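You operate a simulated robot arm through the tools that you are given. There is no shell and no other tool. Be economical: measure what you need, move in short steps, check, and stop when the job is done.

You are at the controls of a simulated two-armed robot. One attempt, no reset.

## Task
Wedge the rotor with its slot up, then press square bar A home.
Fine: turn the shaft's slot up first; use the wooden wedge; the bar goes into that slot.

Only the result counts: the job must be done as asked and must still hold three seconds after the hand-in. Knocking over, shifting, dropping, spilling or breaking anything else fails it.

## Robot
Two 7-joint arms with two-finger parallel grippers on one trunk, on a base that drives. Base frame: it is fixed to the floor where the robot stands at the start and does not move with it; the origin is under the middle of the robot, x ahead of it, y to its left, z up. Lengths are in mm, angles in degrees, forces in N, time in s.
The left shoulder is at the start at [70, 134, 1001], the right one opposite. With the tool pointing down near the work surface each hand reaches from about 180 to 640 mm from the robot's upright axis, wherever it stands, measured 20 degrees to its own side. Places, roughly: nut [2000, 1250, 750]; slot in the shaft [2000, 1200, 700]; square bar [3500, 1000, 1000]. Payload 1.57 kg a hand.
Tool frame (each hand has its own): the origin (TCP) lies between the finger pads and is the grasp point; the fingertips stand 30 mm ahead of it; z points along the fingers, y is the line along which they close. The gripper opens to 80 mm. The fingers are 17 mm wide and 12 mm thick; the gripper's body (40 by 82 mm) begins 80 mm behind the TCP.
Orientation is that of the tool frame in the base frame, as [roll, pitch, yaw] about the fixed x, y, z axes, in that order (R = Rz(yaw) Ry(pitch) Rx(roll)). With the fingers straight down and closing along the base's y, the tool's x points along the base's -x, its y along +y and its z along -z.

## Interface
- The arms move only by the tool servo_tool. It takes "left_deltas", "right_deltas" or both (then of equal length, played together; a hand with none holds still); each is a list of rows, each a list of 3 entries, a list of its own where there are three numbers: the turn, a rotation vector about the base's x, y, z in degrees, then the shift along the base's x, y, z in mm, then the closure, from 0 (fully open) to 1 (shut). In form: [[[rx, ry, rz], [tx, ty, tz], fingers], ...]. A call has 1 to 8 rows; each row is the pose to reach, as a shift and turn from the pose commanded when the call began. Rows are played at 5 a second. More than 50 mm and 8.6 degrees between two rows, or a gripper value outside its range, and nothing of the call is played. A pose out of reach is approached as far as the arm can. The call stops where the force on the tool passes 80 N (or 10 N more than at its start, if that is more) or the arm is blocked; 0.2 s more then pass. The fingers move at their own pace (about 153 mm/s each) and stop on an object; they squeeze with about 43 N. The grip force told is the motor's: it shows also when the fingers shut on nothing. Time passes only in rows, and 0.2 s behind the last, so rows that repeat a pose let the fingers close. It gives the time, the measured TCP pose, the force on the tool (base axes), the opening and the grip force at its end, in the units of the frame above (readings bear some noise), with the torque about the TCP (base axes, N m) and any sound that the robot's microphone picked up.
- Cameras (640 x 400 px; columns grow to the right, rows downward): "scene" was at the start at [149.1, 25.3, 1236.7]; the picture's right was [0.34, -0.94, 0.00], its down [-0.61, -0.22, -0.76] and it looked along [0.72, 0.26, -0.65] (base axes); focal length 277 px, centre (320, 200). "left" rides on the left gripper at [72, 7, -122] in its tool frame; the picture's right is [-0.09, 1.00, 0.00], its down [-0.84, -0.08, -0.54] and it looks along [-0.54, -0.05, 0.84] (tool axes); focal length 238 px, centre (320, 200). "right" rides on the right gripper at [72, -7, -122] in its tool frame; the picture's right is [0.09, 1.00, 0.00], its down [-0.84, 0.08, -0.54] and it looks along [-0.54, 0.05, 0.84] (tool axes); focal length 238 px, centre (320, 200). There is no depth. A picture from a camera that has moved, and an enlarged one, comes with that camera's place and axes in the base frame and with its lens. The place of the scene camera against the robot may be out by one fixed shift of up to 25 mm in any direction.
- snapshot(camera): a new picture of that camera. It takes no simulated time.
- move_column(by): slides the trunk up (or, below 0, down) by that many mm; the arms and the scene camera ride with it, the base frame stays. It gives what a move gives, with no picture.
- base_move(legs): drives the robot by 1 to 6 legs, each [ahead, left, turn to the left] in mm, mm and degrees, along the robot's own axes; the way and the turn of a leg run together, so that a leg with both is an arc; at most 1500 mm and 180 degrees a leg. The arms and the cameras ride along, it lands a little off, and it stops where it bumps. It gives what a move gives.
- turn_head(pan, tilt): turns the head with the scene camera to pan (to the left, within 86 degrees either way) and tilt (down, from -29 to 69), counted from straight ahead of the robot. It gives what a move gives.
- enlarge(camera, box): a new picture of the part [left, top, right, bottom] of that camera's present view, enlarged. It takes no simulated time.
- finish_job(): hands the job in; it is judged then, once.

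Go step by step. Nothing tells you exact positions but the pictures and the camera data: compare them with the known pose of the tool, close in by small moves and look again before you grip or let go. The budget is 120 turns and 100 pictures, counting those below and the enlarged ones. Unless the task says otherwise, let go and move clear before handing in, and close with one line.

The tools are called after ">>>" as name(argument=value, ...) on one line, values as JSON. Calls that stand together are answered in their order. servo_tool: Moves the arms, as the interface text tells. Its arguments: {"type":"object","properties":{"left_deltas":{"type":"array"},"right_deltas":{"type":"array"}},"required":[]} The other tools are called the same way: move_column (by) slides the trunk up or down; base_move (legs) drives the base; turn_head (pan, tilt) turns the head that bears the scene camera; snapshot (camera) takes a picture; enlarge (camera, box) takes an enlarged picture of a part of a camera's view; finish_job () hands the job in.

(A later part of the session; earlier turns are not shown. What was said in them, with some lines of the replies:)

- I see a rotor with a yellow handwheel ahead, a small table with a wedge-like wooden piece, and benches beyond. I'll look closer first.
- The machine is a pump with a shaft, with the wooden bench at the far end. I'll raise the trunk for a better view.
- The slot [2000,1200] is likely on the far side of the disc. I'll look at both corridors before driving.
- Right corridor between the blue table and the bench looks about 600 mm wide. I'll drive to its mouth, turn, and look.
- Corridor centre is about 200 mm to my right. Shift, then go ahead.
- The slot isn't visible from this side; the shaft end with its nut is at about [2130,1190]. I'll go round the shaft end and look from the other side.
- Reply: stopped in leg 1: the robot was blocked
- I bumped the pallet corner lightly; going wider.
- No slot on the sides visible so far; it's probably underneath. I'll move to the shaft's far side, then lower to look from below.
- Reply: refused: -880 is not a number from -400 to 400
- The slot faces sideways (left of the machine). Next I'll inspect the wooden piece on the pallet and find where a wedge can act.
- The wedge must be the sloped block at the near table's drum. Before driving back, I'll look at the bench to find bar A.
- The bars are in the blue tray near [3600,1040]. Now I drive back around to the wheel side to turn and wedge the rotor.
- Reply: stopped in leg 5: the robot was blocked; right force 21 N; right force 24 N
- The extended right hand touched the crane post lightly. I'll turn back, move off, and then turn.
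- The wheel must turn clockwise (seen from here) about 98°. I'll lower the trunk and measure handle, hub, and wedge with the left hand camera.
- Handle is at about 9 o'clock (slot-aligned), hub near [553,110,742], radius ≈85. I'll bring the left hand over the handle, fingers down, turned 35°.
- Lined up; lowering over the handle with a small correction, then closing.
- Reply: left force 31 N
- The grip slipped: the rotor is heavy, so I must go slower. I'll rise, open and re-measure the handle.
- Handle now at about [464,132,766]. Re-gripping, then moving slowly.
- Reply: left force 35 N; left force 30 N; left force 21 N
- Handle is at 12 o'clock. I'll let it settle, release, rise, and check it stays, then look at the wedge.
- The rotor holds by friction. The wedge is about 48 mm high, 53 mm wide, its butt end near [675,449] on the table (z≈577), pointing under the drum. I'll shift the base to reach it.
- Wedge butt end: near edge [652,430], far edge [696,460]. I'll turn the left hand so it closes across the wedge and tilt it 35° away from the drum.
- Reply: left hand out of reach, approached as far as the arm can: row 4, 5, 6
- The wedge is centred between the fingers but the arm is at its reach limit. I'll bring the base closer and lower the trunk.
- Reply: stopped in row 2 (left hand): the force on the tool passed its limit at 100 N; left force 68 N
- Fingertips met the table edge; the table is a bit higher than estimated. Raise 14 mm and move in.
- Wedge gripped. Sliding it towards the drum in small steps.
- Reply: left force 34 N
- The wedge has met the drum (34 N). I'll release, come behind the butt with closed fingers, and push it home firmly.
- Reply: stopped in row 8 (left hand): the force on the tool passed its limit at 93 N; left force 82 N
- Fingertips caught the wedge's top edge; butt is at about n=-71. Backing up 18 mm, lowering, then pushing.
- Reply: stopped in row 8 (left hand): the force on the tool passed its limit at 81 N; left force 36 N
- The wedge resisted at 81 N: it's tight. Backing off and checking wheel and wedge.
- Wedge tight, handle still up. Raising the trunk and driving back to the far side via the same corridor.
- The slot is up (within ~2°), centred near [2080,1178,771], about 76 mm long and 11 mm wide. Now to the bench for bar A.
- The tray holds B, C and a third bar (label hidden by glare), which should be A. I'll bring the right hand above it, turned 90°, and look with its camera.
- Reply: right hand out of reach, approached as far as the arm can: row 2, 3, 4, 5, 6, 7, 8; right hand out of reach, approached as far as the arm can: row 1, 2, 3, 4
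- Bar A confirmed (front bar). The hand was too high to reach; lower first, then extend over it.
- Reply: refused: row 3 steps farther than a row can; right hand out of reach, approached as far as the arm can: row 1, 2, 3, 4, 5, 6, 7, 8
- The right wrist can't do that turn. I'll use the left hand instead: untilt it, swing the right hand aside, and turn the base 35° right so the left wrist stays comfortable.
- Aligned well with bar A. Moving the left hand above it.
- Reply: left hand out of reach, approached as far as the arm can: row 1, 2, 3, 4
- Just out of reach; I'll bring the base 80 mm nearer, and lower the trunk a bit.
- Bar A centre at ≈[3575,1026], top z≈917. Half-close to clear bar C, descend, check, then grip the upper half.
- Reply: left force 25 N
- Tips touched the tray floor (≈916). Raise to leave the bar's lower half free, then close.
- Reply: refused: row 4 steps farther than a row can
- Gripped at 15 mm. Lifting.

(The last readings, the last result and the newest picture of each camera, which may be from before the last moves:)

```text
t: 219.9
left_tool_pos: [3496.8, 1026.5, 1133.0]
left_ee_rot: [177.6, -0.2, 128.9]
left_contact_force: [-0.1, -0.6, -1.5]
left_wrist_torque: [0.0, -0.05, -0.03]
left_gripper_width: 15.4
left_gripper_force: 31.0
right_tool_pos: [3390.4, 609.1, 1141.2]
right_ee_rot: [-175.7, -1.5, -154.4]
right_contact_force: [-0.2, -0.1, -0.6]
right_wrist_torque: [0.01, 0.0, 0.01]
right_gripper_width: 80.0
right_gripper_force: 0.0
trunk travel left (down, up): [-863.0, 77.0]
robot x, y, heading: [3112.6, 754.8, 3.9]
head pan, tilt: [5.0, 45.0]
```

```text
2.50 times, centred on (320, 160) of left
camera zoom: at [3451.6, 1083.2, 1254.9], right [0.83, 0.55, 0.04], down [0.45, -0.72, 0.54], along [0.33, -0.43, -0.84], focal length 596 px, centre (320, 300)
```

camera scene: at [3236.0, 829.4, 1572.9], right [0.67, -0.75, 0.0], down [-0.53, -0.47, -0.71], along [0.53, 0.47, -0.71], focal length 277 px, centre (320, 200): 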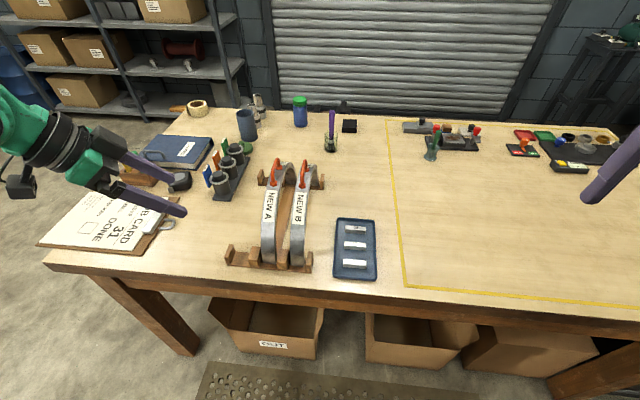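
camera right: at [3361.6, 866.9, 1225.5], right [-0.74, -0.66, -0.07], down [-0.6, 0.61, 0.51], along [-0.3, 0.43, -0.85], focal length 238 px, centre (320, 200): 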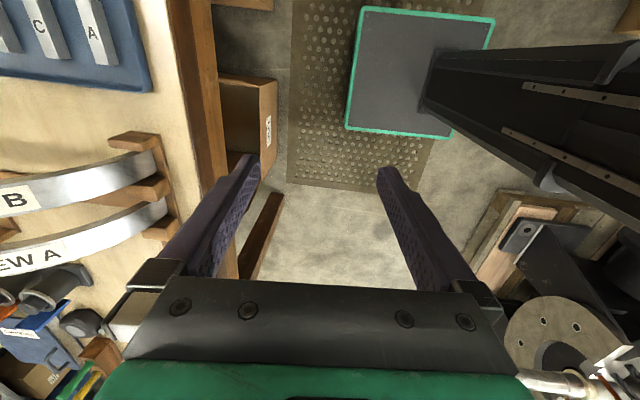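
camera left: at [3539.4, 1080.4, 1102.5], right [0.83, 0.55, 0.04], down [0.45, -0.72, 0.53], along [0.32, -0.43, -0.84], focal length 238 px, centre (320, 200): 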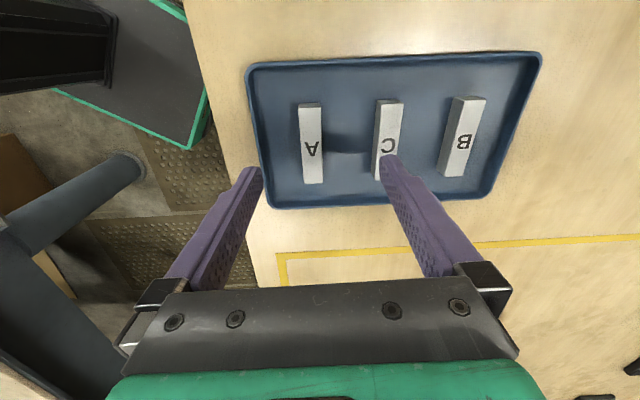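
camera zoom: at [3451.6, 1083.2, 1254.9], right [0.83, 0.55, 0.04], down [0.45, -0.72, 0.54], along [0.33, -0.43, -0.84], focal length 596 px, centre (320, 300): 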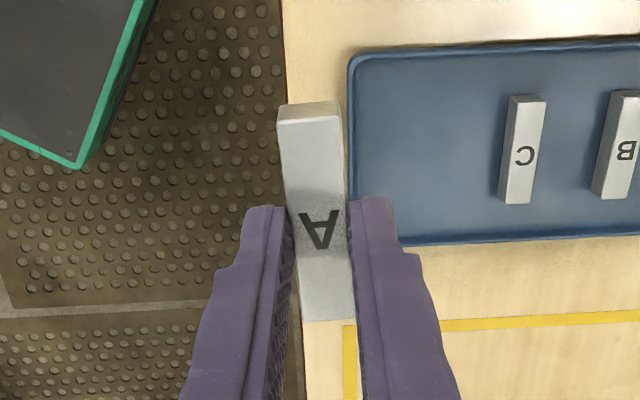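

Bar A held. Raising the trunk and driving to the shaft end, facing the machine.

>>> move_column(by=70)

>>> base_move(legs=[[-381, 171, 0], [-89, 457, 0], [0, 0, -148.6], [75, -310, 0]])

>>> servo_tool(left_deltas=[[[0, 0, 8], [0, 0, 0], 1], [[0, 0, 16], [0, 0, 0], 1], [[0, 0, 24], [0, 0, 0], 1], [[0, 0, 32], [0, 0, 0], 1], [[0, 0, 40], [0, 0, 0], 1], [[0, 0, 48], [0, 0, 0], 1], [[0, 0, 55], [0, 0, 0], 1]])

>>> turn_head(pan=10, tilt=55)

>>> snapshot(camera="scene")

```text
t: 221.0
left_tool_pos: [3497.0, 1027.9, 1201.7]
left_ee_rot: [177.7, -0.3, 128.8]
left_contact_force: [0.6, -0.1, -2.2]
left_wrist_torque: [-0.04, -0.01, -0.01]
left_gripper_width: 15.5
left_gripper_force: 31.5
right_tool_pos: [3391.9, 608.0, 1212.2]
right_ee_rot: [-175.8, -1.5, -154.4]
right_contact_force: [0.2, -0.4, -0.2]
right_wrist_torque: [-0.04, 0.0, 0.03]
right_gripper_width: 80.0
right_gripper_force: 0.0
trunk travel left (down, up): [-933.0, 7.0]
robot x, y, heading: [3113.6, 750.1, 3.9]
head pan, tilt: [5.0, 45.0]
```

```text
t: 233.9
left_tool_pos: [2175.1, 1131.0, 1199.5]
left_ee_rot: [177.6, -0.2, -22.1]
left_contact_force: [-0.4, 0.1, -0.1]
left_wrist_torque: [0.01, 0.04, 0.0]
left_gripper_width: 15.4
left_gripper_force: 31.3
right_tool_pos: [2063.7, 1549.1, 1210.8]
right_ee_rot: [-175.7, -1.3, 54.7]
right_contact_force: [0.4, 1.3, 0.2]
right_wrist_torque: [0.01, -0.01, 0.02]
right_gripper_width: 79.8
right_gripper_force: 0.1
trunk travel left (down, up): [-933.0, 7.0]
robot x, y, heading: [2372.4, 1561.3, -146.9]
head pan, tilt: [5.0, 45.0]
```

```text
t: 235.5
left_tool_pos: [2174.8, 1132.5, 1200.6]
left_ee_rot: [177.6, -0.3, 33.2]
left_contact_force: [0.5, 0.2, -0.8]
left_wrist_torque: [0.02, -0.01, 0.03]
left_gripper_width: 15.4
left_gripper_force: 31.3
right_tool_pos: [2060.3, 1550.8, 1210.4]
right_ee_rot: [-175.7, -1.4, 54.7]
right_contact_force: [-0.6, -0.1, -0.2]
right_wrist_torque: [0.01, 0.02, 0.01]
right_gripper_width: 80.2
right_gripper_force: 0.1
trunk travel left (down, up): [-933.0, 7.0]
robot x, y, heading: [2374.3, 1558.7, -146.8]
head pan, tilt: [5.0, 45.0]
```

```text
t: 236.2
left_tool_pos: [2172.8, 1132.4, 1199.8]
left_ee_rot: [177.6, -0.3, 33.0]
left_contact_force: [0.2, 0.3, -1.8]
left_wrist_torque: [-0.03, -0.01, 0.0]
left_gripper_width: 15.3
left_gripper_force: 30.7
right_tool_pos: [2061.0, 1551.1, 1209.9]
right_ee_rot: [-175.9, -1.4, 54.8]
right_contact_force: [0.5, -0.3, 0.1]
right_wrist_torque: [0.0, 0.02, 0.01]
right_gripper_width: 80.1
right_gripper_force: 0.1
trunk travel left (down, up): [-933.0, 7.0]
robot x, y, heading: [2375.4, 1562.0, -146.9]
head pan, tilt: [10.0, 55.0]
```

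```text
14 pictures are left
camera scene: at [2298.7, 1480.7, 1574.4], right [-0.68, 0.73, 0.0], down [0.6, 0.56, -0.57], along [-0.42, -0.39, -0.82], focal length 277 px, centre (320, 200)
```

scene: 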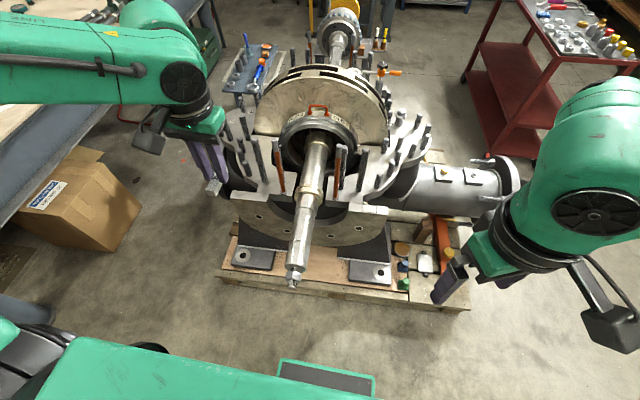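

Bar still held. I'll lower the trunk, square up the hand to the shaft axis and place it above the slot for a look.

>>> move_column(by=-250)

>>> servo_tool(left_deltas=[[[1, 0.7, 1.1], [-20, 10, -10], 1], [[2, 1.35, 2.2], [-40, 20, -25], 1], [[2, 1.35, 2.2], [-60, 30, -40], 1], [[2, 1.35, 2.2], [-80, 40, -55], 1], [[2, 1.35, 2.2], [-93, 46, -70], 1], [[2, 1.35, 2.2], [-93, 46, -70], 1]])

>>> snapshot(camera="left")

```text
t: 238.8
left_tool_pos: [2172.7, 1132.8, 949.2]
left_ee_rot: [177.6, -0.3, 33.1]
left_contact_force: [-0.1, 0.7, -1.4]
left_wrist_torque: [0.02, 0.03, 0.01]
left_gripper_width: 15.4
left_gripper_force: 31.7
right_tool_pos: [2061.8, 1550.5, 960.0]
right_ee_rot: [-175.8, -1.5, 54.7]
right_contact_force: [0.6, 0.0, 0.7]
right_wrist_torque: [0.02, -0.03, 0.01]
right_gripper_width: 80.1
right_gripper_force: 0.0
trunk travel left (down, up): [-683.0, 257.0]
robot x, y, heading: [2372.1, 1559.2, -147.0]
head pan, tilt: [10.0, 55.0]
```

```text
t: 240.2
left_tool_pos: [2080.0, 1179.5, 881.4]
left_ee_rot: [-179.9, -0.3, 35.2]
left_contact_force: [0.8, -0.4, -1.2]
left_wrist_torque: [0.0, 0.05, 0.0]
left_gripper_width: 15.4
left_gripper_force: 31.2
right_tool_pos: [2060.7, 1550.8, 960.2]
right_ee_rot: [-175.8, -1.4, 54.7]
right_contact_force: [-0.3, -0.1, -0.1]
right_wrist_torque: [0.04, -0.01, -0.01]
right_gripper_width: 79.9
right_gripper_force: 0.1
trunk travel left (down, up): [-683.0, 257.0]
robot x, y, heading: [2374.2, 1563.7, -147.0]
head pan, tilt: [10.0, 55.0]
```

```text
13 pictures are left
camera left: at [2142.0, 1213.2, 1002.1], right [0.5, -0.87, 0.0], down [-0.73, -0.42, 0.54], along [-0.47, -0.27, -0.84], focal length 238 px, centre (320, 200)
```

left: 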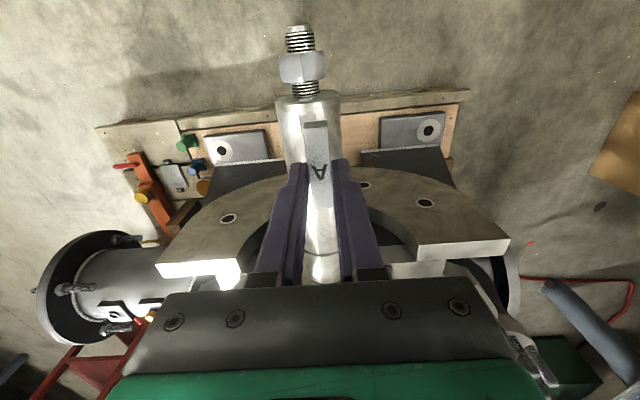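

The bar hides the slot. I'll shift 70 mm aside to measure the slot with the same camera.

>>> servo_tool(left_deltas=[[[0, 0, 0], [20, -28.5, 0], 1], [[0, 0, 0], [40.5, -57, 0], 1], [[0, 0, 0], [40.5, -57, 0], 1]])

>>> enlarge(camera="left", box=[120, 60, 320, 240])

```text
t: 241.0
left_tool_pos: [2121.7, 1123.0, 880.3]
left_ee_rot: [180.0, -0.3, 35.2]
left_contact_force: [0.0, 0.3, -1.0]
left_wrist_torque: [-0.01, -0.02, -0.02]
left_gripper_width: 15.3
left_gripper_force: 30.6
right_tool_pos: [2061.1, 1551.5, 959.4]
right_ee_rot: [-175.9, -1.4, 54.8]
right_contact_force: [-0.7, 0.4, -0.9]
right_wrist_torque: [0.0, -0.03, 0.0]
right_gripper_width: 80.1
right_gripper_force: 0.1
trunk travel left (down, up): [-683.0, 257.0]
robot x, y, heading: [2373.1, 1560.4, -147.0]
head pan, tilt: [10.0, 55.0]
```

```text
2.22 times, centred on (220, 150) of left
camera zoom: at [2182.7, 1157.2, 1002.4], right [0.5, -0.87, 0.0], down [-0.73, -0.42, 0.54], along [-0.47, -0.27, -0.84], focal length 530 px, centre (542, 311)
```

zoom: 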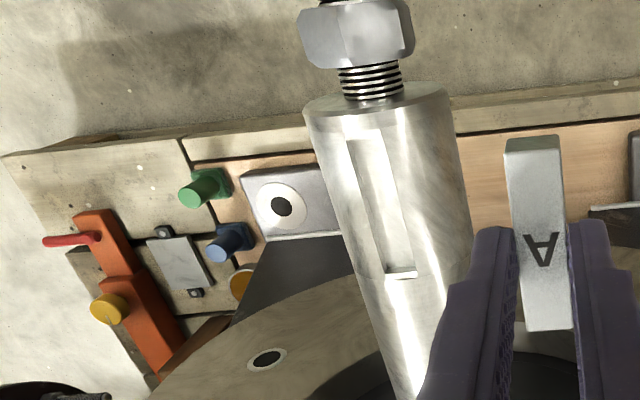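

Slot measured: centre ≈[2058,1175], mouth z≈758, ~69×16 mm; bar ≈58×15. Moving above it and lowering close.

>>> servo_tool(left_deltas=[[[0, 0, 0], [-22, 18, -5], 1], [[0, 0, 0], [-44, 36, -15], 1], [[0, 0, 0], [-63.9, 52, -30], 1], [[0, 0, 0], [-63.9, 52, -55], 1], [[0, 0, 0], [-63.9, 52, -74], 1], [[0, 0, 0], [-63.9, 52, -74], 1]])

>>> enlarge(camera="left", box=[240, 60, 400, 240])

```text
t: 242.4
left_tool_pos: [2065.0, 1174.4, 811.3]
left_ee_rot: [-179.9, -0.4, 35.2]
left_contact_force: [1.3, 0.2, -1.6]
left_wrist_torque: [-0.02, -0.01, 0.0]
left_gripper_width: 15.6
left_gripper_force: 31.2
left hand out of reach, approached as far as the arm can: row 5, 6
right_tool_pos: [2060.8, 1551.5, 960.2]
right_ee_rot: [-175.8, -1.3, 54.7]
right_contact_force: [1.3, -0.1, -0.3]
right_wrist_torque: [-0.06, 0.0, 0.0]
right_gripper_width: 79.9
right_gripper_force: 0.1
trunk travel left (down, up): [-683.0, 257.0]
robot x, y, heading: [2374.5, 1562.1, -146.8]
head pan, tilt: [10.0, 55.0]
```

```text
2.22 times, centred on (320, 150) of left
camera zoom: at [2126.3, 1208.3, 934.3], right [0.5, -0.87, 0.0], down [-0.73, -0.42, 0.54], along [-0.47, -0.27, -0.84], focal length 530 px, centre (320, 311)
```

zoom: 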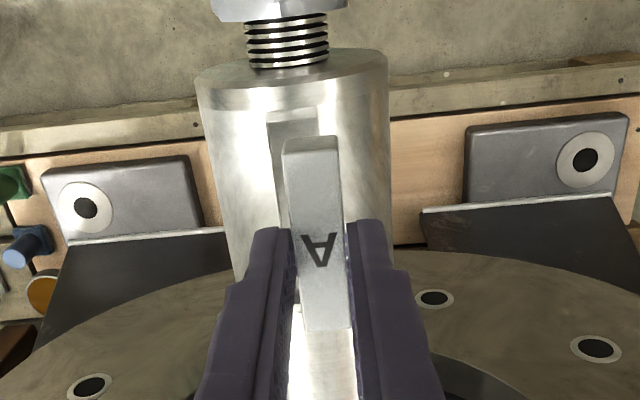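

Near the reach limit; I'll bring the base closer and lower the trunk, then re-centre.

>>> servo_tool(left_deltas=[[[0, 0, 0], [0, 0, 40], 1], [[0, 0, 0], [0, 0, 80], 1], [[0, 0, 0], [0, 0, 80], 1]])

>>> base_move(legs=[[80, -40, 0]])

>>> move_column(by=-60)

```text
t: 243.2
left_tool_pos: [2063.4, 1173.5, 890.7]
left_ee_rot: [-179.9, -0.5, 35.2]
left_contact_force: [0.2, 0.3, -0.9]
left_wrist_torque: [-0.01, 0.03, 0.02]
left_gripper_width: 15.3
left_gripper_force: 30.9
right_tool_pos: [2060.3, 1549.2, 960.4]
right_ee_rot: [-175.9, -1.4, 54.7]
right_contact_force: [0.8, -0.2, -0.3]
right_wrist_torque: [0.03, 0.04, 0.02]
right_gripper_width: 79.9
right_gripper_force: 0.0
trunk travel left (down, up): [-683.0, 257.0]
robot x, y, heading: [2372.9, 1560.1, -147.0]
head pan, tilt: [10.0, 55.0]
```

```text
t: 244.3
left_tool_pos: [1976.3, 1165.4, 891.0]
left_ee_rot: [-179.9, -0.2, 35.2]
left_contact_force: [0.8, -0.6, -1.4]
left_wrist_torque: [-0.01, 0.02, 0.02]
left_gripper_width: 15.2
left_gripper_force: 30.7
right_tool_pos: [1972.7, 1541.7, 962.0]
right_ee_rot: [-175.8, -1.4, 54.7]
right_contact_force: [-1.0, 0.9, 0.3]
right_wrist_torque: [0.01, -0.01, 0.0]
right_gripper_width: 80.0
right_gripper_force: 0.0
trunk travel left (down, up): [-683.0, 257.0]
robot x, y, heading: [2284.3, 1555.1, -146.9]
head pan, tilt: [10.0, 55.0]
```

```text
t: 245.3
left_tool_pos: [1975.4, 1164.8, 831.0]
left_ee_rot: [-179.9, -0.3, 35.2]
left_contact_force: [0.2, -0.9, -1.1]
left_wrist_torque: [0.02, 0.0, 0.04]
left_gripper_width: 15.3
left_gripper_force: 31.4
right_tool_pos: [1973.5, 1541.2, 900.7]
right_ee_rot: [-175.8, -1.4, 54.5]
right_contact_force: [0.1, 0.6, 0.0]
right_wrist_torque: [-0.03, -0.01, -0.02]
right_gripper_width: 80.2
right_gripper_force: 0.1
trunk travel left (down, up): [-623.0, 317.0]
robot x, y, heading: [2285.8, 1549.5, -146.9]
head pan, tilt: [10.0, 55.0]
```

>>> servo_tool(left_deltas=[[[0, 0, 0], [28, 3.5, 5], 1], [[0, 0, 0], [56, 7, 5], 1], [[0, 0, 0], [82.4, 10.2, 0], 1], [[0, 0, 0], [82.4, 10.2, -19], 1], [[0, 0, 0], [82.4, 10.2, -19], 1]])

>>> enlarge(camera="left", box=[240, 60, 400, 240])

```text
t: 246.5
left_tool_pos: [2058.4, 1175.4, 811.4]
left_ee_rot: [-179.9, -0.3, 35.0]
left_contact_force: [0.8, -0.3, -0.7]
left_wrist_torque: [0.04, -0.03, -0.01]
left_gripper_width: 15.1
left_gripper_force: 31.2
right_tool_pos: [1973.4, 1542.0, 900.9]
right_ee_rot: [-175.7, -1.4, 54.8]
right_contact_force: [0.1, 0.0, -0.4]
right_wrist_torque: [0.02, 0.02, -0.03]
right_gripper_width: 79.9
right_gripper_force: 0.0
trunk travel left (down, up): [-623.0, 317.0]
robot x, y, heading: [2285.8, 1554.1, -147.0]
head pan, tilt: [10.0, 55.0]
```

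```text
2.22 times, centred on (320, 150) of left
camera zoom: at [2120.0, 1209.3, 934.0], right [0.5, -0.87, 0.0], down [-0.73, -0.42, 0.54], along [-0.47, -0.27, -0.84], focal length 530 px, centre (320, 311)
```

zoom: 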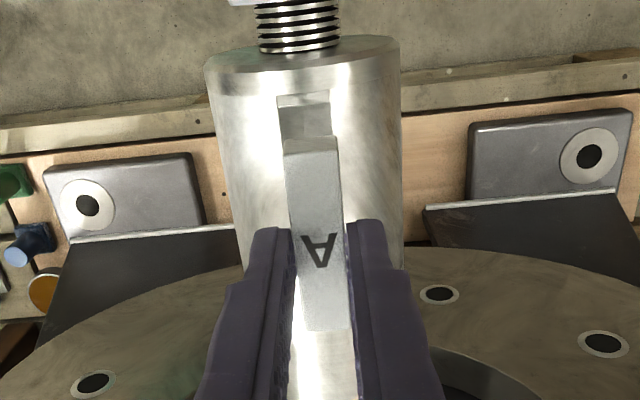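

Bar and slot line up. Lowering slowly until it meets resistance.

>>> servo_tool(left_deltas=[[[0, 0, 0], [0, 0, -6], 1], [[0, 0, 0], [0, 0, -12], 1], [[0, 0, 0], [0, 0, -16], 1], [[0, 0, 0], [0, 0, -19], 1], [[0, 0, 0], [0, 0, -22], 1], [[0, 0, 0], [0, 0, -25], 1]])

>>> enlarge(camera="left", box=[240, 60, 400, 240])

```text
t: 247.9
left_tool_pos: [2056.6, 1177.0, 789.6]
left_ee_rot: [-180.0, 0.0, 35.2]
left_contact_force: [1.6, 4.2, 11.5]
left_wrist_torque: [0.19, -0.06, 0.02]
left_gripper_width: 15.4
left_gripper_force: 30.9
right_tool_pos: [1973.2, 1543.1, 901.4]
right_ee_rot: [-175.7, -1.3, 54.6]
right_contact_force: [-0.1, -0.2, 0.5]
right_wrist_torque: [0.02, 0.02, -0.02]
right_gripper_width: 80.2
right_gripper_force: 0.1
trunk travel left (down, up): [-623.0, 317.0]
robot x, y, heading: [2287.0, 1554.8, -146.7]
head pan, tilt: [10.0, 55.0]
```

```text
2.22 times, centred on (320, 150) of left
camera zoom: at [2119.5, 1210.9, 910.1], right [0.5, -0.87, 0.0], down [-0.73, -0.42, 0.54], along [-0.47, -0.27, -0.84], focal length 530 px, centre (320, 311)
```

zoom: 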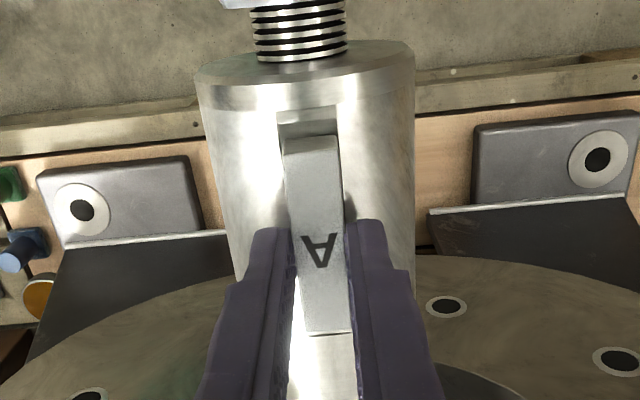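

>>> servo_tool(left_deltas=[[[0, 0, 0], [0.5, -0.7, 0], 1], [[0, 0, 0], [1.0, -1.4, -1], 1], [[0, 0, 0], [1.5, -2.1, -2], 1], [[0, 0, 0], [1.0, -1.4, -3], 1], [[0, 0, 0], [0.3, -0.4, -3], 1], [[0, 0, 0], [-0.5, 0.7, -3], 1], [[0, 0, 0], [0.5, -0.7, -3], 1]])

```text
t: 249.5
left_tool_pos: [2056.9, 1176.3, 785.9]
left_ee_rot: [179.8, -0.2, 35.0]
left_contact_force: [-4.7, 7.3, 12.3]
left_wrist_torque: [0.13, 0.4, 0.03]
left_gripper_width: 15.4
left_gripper_force: 31.6
right_tool_pos: [1971.9, 1543.4, 900.9]
right_ee_rot: [-175.9, -1.2, 54.6]
right_contact_force: [0.0, 0.0, -0.7]
right_wrist_torque: [-0.04, -0.01, 0.0]
right_gripper_width: 80.2
right_gripper_force: 0.0
trunk travel left (down, up): [-623.0, 317.0]
robot x, y, heading: [2287.5, 1552.0, -147.3]
head pan, tilt: [10.0, 55.0]
```

Bar seems to have entered and the fingertips are about at the shaft surface. I'll open a little and look before pressing it home.

>>> servo_tool(left_deltas=[[[0, 0, 0], [-0.5, 0.7, 2], 0.8], [[0, 0, 0], [-0.5, 0.7, 2], 0.55], [[0, 0, 0], [-0.5, 0.7, 2], 0.55], [[0, 0, 0], [-0.5, 0.7, 30], 0.55], [[0, 0, 0], [-0.5, 0.7, 60], 0.55], [[0, 0, 0], [-0.5, 0.7, 60], 0.55]])

>>> enlarge(camera="left", box=[240, 60, 400, 240])

```text
t: 250.9
left_tool_pos: [2057.5, 1175.7, 845.3]
left_ee_rot: [-179.8, -0.4, 35.2]
left_contact_force: [0.0, -0.3, -0.1]
left_wrist_torque: [0.02, 0.0, -0.02]
left_gripper_width: 36.0
left_gripper_force: 0.1
right_tool_pos: [1972.0, 1541.9, 901.0]
right_ee_rot: [-175.8, -1.4, 54.5]
right_contact_force: [-0.4, 0.2, -0.6]
right_wrist_torque: [0.01, -0.01, -0.01]
right_gripper_width: 79.5
right_gripper_force: 0.1
trunk travel left (down, up): [-623.0, 317.0]
robot x, y, heading: [2282.3, 1547.8, -147.0]
head pan, tilt: [10.0, 55.0]
```

```text
2.22 times, centred on (320, 150) of left
camera zoom: at [2118.8, 1209.6, 966.4], right [0.5, -0.87, 0.0], down [-0.73, -0.42, 0.54], along [-0.47, -0.27, -0.84], focal length 530 px, centre (320, 311)
```

zoom: 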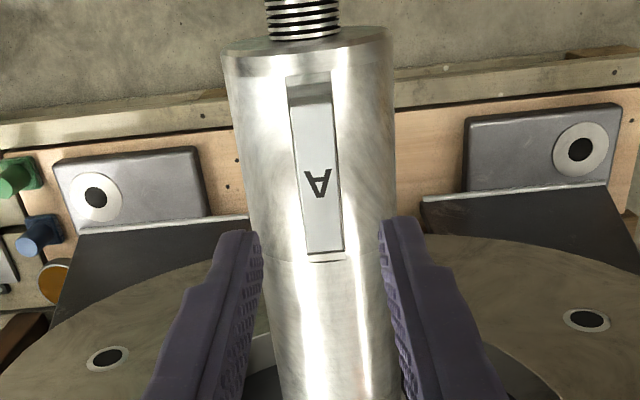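

Bar A sits in the slot. Now pressing it home with closed fingers at its middle.

>>> servo_tool(left_deltas=[[[0, 0, 0], [1, 0.3, 0], 1], [[0, 0, 0], [1, 0.3, 0], 1], [[0, 0, 0], [1, 0.3, -30], 1], [[0, 0, 0], [1, 0.3, -45], 1], [[0, 0, 0], [1, 0.3, -51], 1], [[0, 0, 0], [1, 0.3, -55], 1], [[0, 0, 0], [1, 0.3, -59], 1], [[0, 0, 0], [1, 0.3, -63], 1]])

```text
t: 252.7
left_tool_pos: [2057.7, 1175.7, 792.8]
left_ee_rot: [179.8, 1.4, 35.0]
left_contact_force: [19.0, 4.9, 44.3]
left_wrist_torque: [0.38, -0.82, -0.11]
left_gripper_width: 0.1
left_gripper_force: 21.1
right_tool_pos: [1979.3, 1545.3, 902.8]
right_ee_rot: [-175.7, -0.9, 54.7]
right_contact_force: [-0.4, -0.8, -0.6]
right_wrist_torque: [0.01, -0.02, 0.04]
right_gripper_width: 80.1
right_gripper_force: 0.1
trunk travel left (down, up): [-623.0, 317.0]
robot x, y, heading: [2289.1, 1550.2, -146.9]
head pan, tilt: [10.0, 55.0]
stopped in row 8 (left hand): the force on the tool passed its limit at 85 N (the readings are from after the stop); the commanded pose is now the measured one
```

Pressed with 85 N at the centre. Pressing both ends as well.

>>> servo_tool(left_deltas=[[[0, 0, 0], [0, 0, 12], 1], [[0, 0, 0], [16, 11.5, 12], 1], [[0, 0, 0], [16, 11.5, 4], 1], [[0, 0, 0], [16, 11.5, 0], 1], [[0, 0, 0], [16, 11.5, -4], 1], [[0, 0, 0], [16, 11.5, -8], 1], [[0, 0, 0], [16, 11.5, -11], 1]])

>>> servo_tool(left_deltas=[[[0, 0, 0], [0, 0, 14], 1], [[0, 0, 0], [-16, -11.5, 14], 1], [[0, 0, 0], [-32, -23, 14], 1], [[0, 0, 0], [-32, -23, 6], 1], [[0, 0, 0], [-32, -23, 0], 1], [[0, 0, 0], [-32, -23, -4], 1], [[0, 0, 0], [-32, -23, -8], 1], [[0, 0, 0], [-32, -23, -12], 1]])

>>> servo_tool(left_deltas=[[[0, 0, 0], [0, 0, 20], 1], [[0, 0, 0], [0, 0, 60], 1], [[0, 0, 0], [30, -42, 60], 1], [[0, 0, 0], [60, -80, 60], 1]])

>>> enlarge(camera="left", box=[140, 40, 340, 240])

```text
t: 253.9
left_tool_pos: [2071.3, 1184.9, 794.7]
left_ee_rot: [179.7, 2.4, 35.1]
left_contact_force: [20.9, 7.6, 50.8]
left_wrist_torque: [0.5, -0.87, -0.1]
left_gripper_width: 0.0
left_gripper_force: 21.2
right_tool_pos: [1979.5, 1546.5, 903.0]
right_ee_rot: [-175.7, -0.8, 54.8]
right_contact_force: [-0.4, -0.8, -0.3]
right_wrist_torque: [-0.01, -0.02, 0.04]
right_gripper_width: 80.0
right_gripper_force: 0.1
trunk travel left (down, up): [-623.0, 317.0]
robot x, y, heading: [2288.8, 1548.8, -146.9]
head pan, tilt: [10.0, 55.0]
stopped in row 6 (left hand): the force on the tool passed its limit at 88 N (the readings are from after the stop); the commanded pose is now the measured one
```

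```text
t: 255.5
left_tool_pos: [2033.4, 1157.5, 794.6]
left_ee_rot: [179.6, 3.7, 35.0]
left_contact_force: [17.8, 4.9, 41.2]
left_wrist_torque: [0.33, -0.72, -0.11]
left_gripper_width: 0.0
left_gripper_force: 21.2
right_tool_pos: [1979.0, 1544.3, 902.1]
right_ee_rot: [-175.7, -0.8, 54.8]
right_contact_force: [1.1, 1.1, -0.4]
right_wrist_torque: [-0.01, 0.01, 0.0]
right_gripper_width: 79.9
right_gripper_force: 0.0
trunk travel left (down, up): [-623.0, 317.0]
robot x, y, heading: [2287.9, 1550.3, -146.8]
head pan, tilt: [10.0, 55.0]
stopped in row 7 (left hand): the force on the tool passed its limit at 86 N (the readings are from after the stop); the commanded pose is now the measured one
```

```text
refused: row 3 steps farther than a row can; nothing moved
```

```text
2.00 times, centred on (240, 140) of left
camera zoom: at [2100.4, 1197.2, 911.1], right [0.5, -0.87, 0.01], down [-0.7, -0.39, 0.59], along [-0.51, -0.3, -0.81], focal length 477 px, centre (480, 320)
```

zoom: 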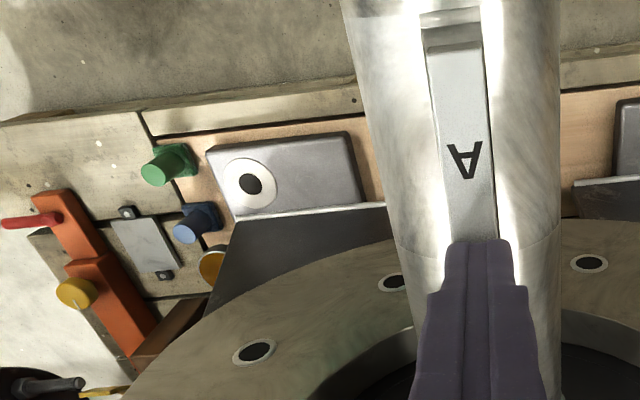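

>>> servo_tool(left_deltas=[[[0, 0, 0], [0, 0, 20], 1], [[0, 0, 0], [5, 0, 55], 1], [[0, 0, 0], [25, -33, 65], 1], [[0, 0, 0], [46, -66, 65], 1], [[0, 0, 0], [70, -99, 65], 1], [[0, 0, 0], [92, -130, 65], 0]])

>>> enlarge(camera="left", box=[60, 40, 260, 240])

```text
t: 256.9
left_tool_pos: [2119.4, 1021.2, 853.9]
left_ee_rot: [179.8, 3.0, 35.0]
left_contact_force: [0.4, 0.8, 0.1]
left_wrist_torque: [0.0, 0.0, 0.01]
left_gripper_width: 79.9
left_gripper_force: 0.0
right_tool_pos: [1974.0, 1538.5, 899.2]
right_ee_rot: [-175.7, -1.4, 54.8]
right_contact_force: [0.2, 0.4, 0.3]
right_wrist_torque: [0.02, 0.0, 0.0]
right_gripper_width: 79.7
right_gripper_force: 0.2
trunk travel left (down, up): [-623.0, 317.0]
robot x, y, heading: [2287.5, 1552.1, -146.8]
head pan, tilt: [10.0, 55.0]
```

```text
2.00 times, centred on (160, 140) of left
camera zoom: at [2187.8, 1060.3, 972.3], right [0.5, -0.87, 0.01], down [-0.71, -0.4, 0.58], along [-0.5, -0.29, -0.81], focal length 477 px, centre (640, 320)
```

zoom: 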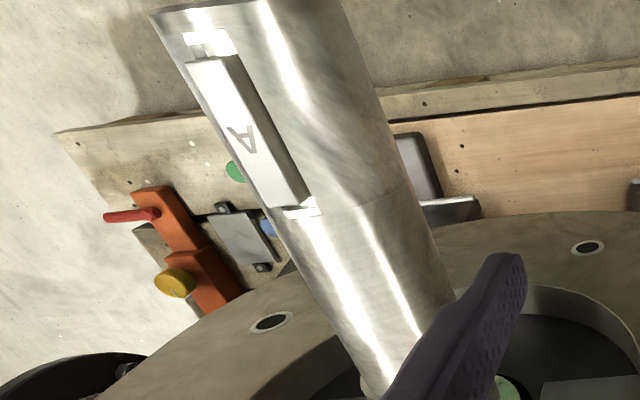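

The bar sits level in the slot, about 5 mm proud along its whole length, as a key should. Moving clear before handing in.

>>> servo_tool(left_deltas=[[[0, 0, 0], [0, 0, 45], 0], [[0, 0, 0], [0, 0, 90], 0], [[0, 0, 0], [0, 0, 130], 0]])

>>> move_column(by=200)

>>> base_move(legs=[[-120, 0, 0]])

>>> turn_head(pan=15, tilt=50)

>>> enlarge(camera="scene", box=[220, 60, 400, 300])

```text
t: 257.7
left_tool_pos: [2119.2, 1024.9, 985.7]
left_ee_rot: [179.8, 2.9, 35.2]
left_contact_force: [-0.9, -0.4, 0.4]
left_wrist_torque: [-0.03, -0.01, -0.02]
left_gripper_width: 80.1
left_gripper_force: 0.1
right_tool_pos: [1973.6, 1541.3, 899.4]
right_ee_rot: [-175.7, -1.3, 54.8]
right_contact_force: [-0.4, 0.5, 0.2]
right_wrist_torque: [0.0, 0.06, -0.01]
right_gripper_width: 80.0
right_gripper_force: 0.1
trunk travel left (down, up): [-623.0, 317.0]
robot x, y, heading: [2287.3, 1550.4, -146.9]
head pan, tilt: [10.0, 55.0]
```

```text
t: 259.8
left_tool_pos: [2119.7, 1023.7, 1185.2]
left_ee_rot: [179.7, 2.9, 35.2]
left_contact_force: [0.1, -0.5, 0.6]
left_wrist_torque: [-0.01, 0.0, 0.02]
left_gripper_width: 80.0
left_gripper_force: 0.0
right_tool_pos: [1973.3, 1540.7, 1100.2]
right_ee_rot: [-175.9, -1.4, 54.7]
right_contact_force: [-0.1, 0.0, -0.2]
right_wrist_torque: [0.03, 0.03, -0.01]
right_gripper_width: 80.1
right_gripper_force: 0.0
trunk travel left (down, up): [-823.0, 117.0]
robot x, y, heading: [2286.4, 1550.6, -146.9]
head pan, tilt: [10.0, 55.0]
```

```text
t: 261.1
left_tool_pos: [2219.9, 1088.1, 1184.4]
left_ee_rot: [179.7, 2.9, 35.1]
left_contact_force: [0.6, 0.2, -0.3]
left_wrist_torque: [0.03, -0.03, -0.03]
left_gripper_width: 80.0
left_gripper_force: 0.0
right_tool_pos: [2072.2, 1603.8, 1099.7]
right_ee_rot: [-175.8, -1.5, 55.0]
right_contact_force: [-0.3, 0.5, 0.2]
right_wrist_torque: [-0.01, -0.03, 0.01]
right_gripper_width: 80.1
right_gripper_force: 0.1
trunk travel left (down, up): [-823.0, 117.0]
robot x, y, heading: [2387.2, 1618.1, -146.5]
head pan, tilt: [10.0, 55.0]
```

```text
t: 261.7
left_tool_pos: [2221.6, 1089.2, 1185.8]
left_ee_rot: [179.8, 2.9, 35.3]
left_contact_force: [-0.4, 1.0, 0.2]
left_wrist_torque: [-0.01, 0.0, 0.01]
left_gripper_width: 80.0
left_gripper_force: 0.1
right_tool_pos: [2073.8, 1604.2, 1099.6]
right_ee_rot: [-175.8, -1.4, 55.0]
right_contact_force: [-0.4, -0.1, -0.5]
right_wrist_torque: [0.03, 0.01, -0.03]
right_gripper_width: 79.8
right_gripper_force: 0.1
trunk travel left (down, up): [-823.0, 117.0]
robot x, y, heading: [2383.9, 1620.9, -146.5]
head pan, tilt: [15.0, 50.0]
```

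```text
1.67 times, centred on (310, 180) of scene
camera zoom: at [2312.8, 1528.4, 1470.8], right [-0.75, 0.66, 0.0], down [0.51, 0.57, -0.64], along [-0.43, -0.48, -0.77], focal length 462 px, centre (337, 233)
```

zoom: 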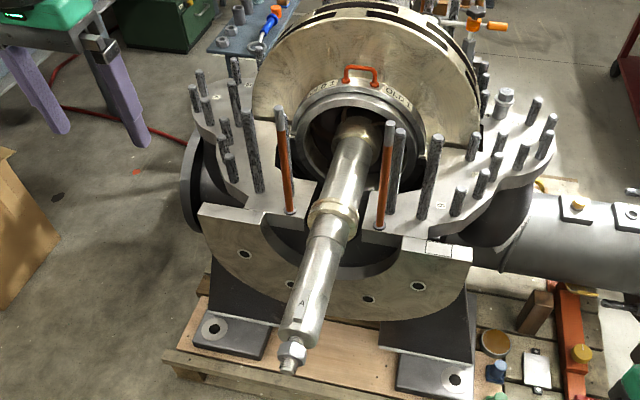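

Bar A is in the upward-facing slot and level. The rotor has not moved, and both hands are clear, so I'm handing in.

>>> finish_job()

```text
The job is handed in.
```

I turned the rotor slot up, wedged it with the wooden wedge under the drum (tight at about 81 N), and pressed bar A into the slot at about 85 N. It sits level about 5 mm proud, though I couldn't measure directly that it reached the slot bottom. On the way the base stopped against the pallet and the right hand brushed the crane post; I saw nothing knocked or moved.
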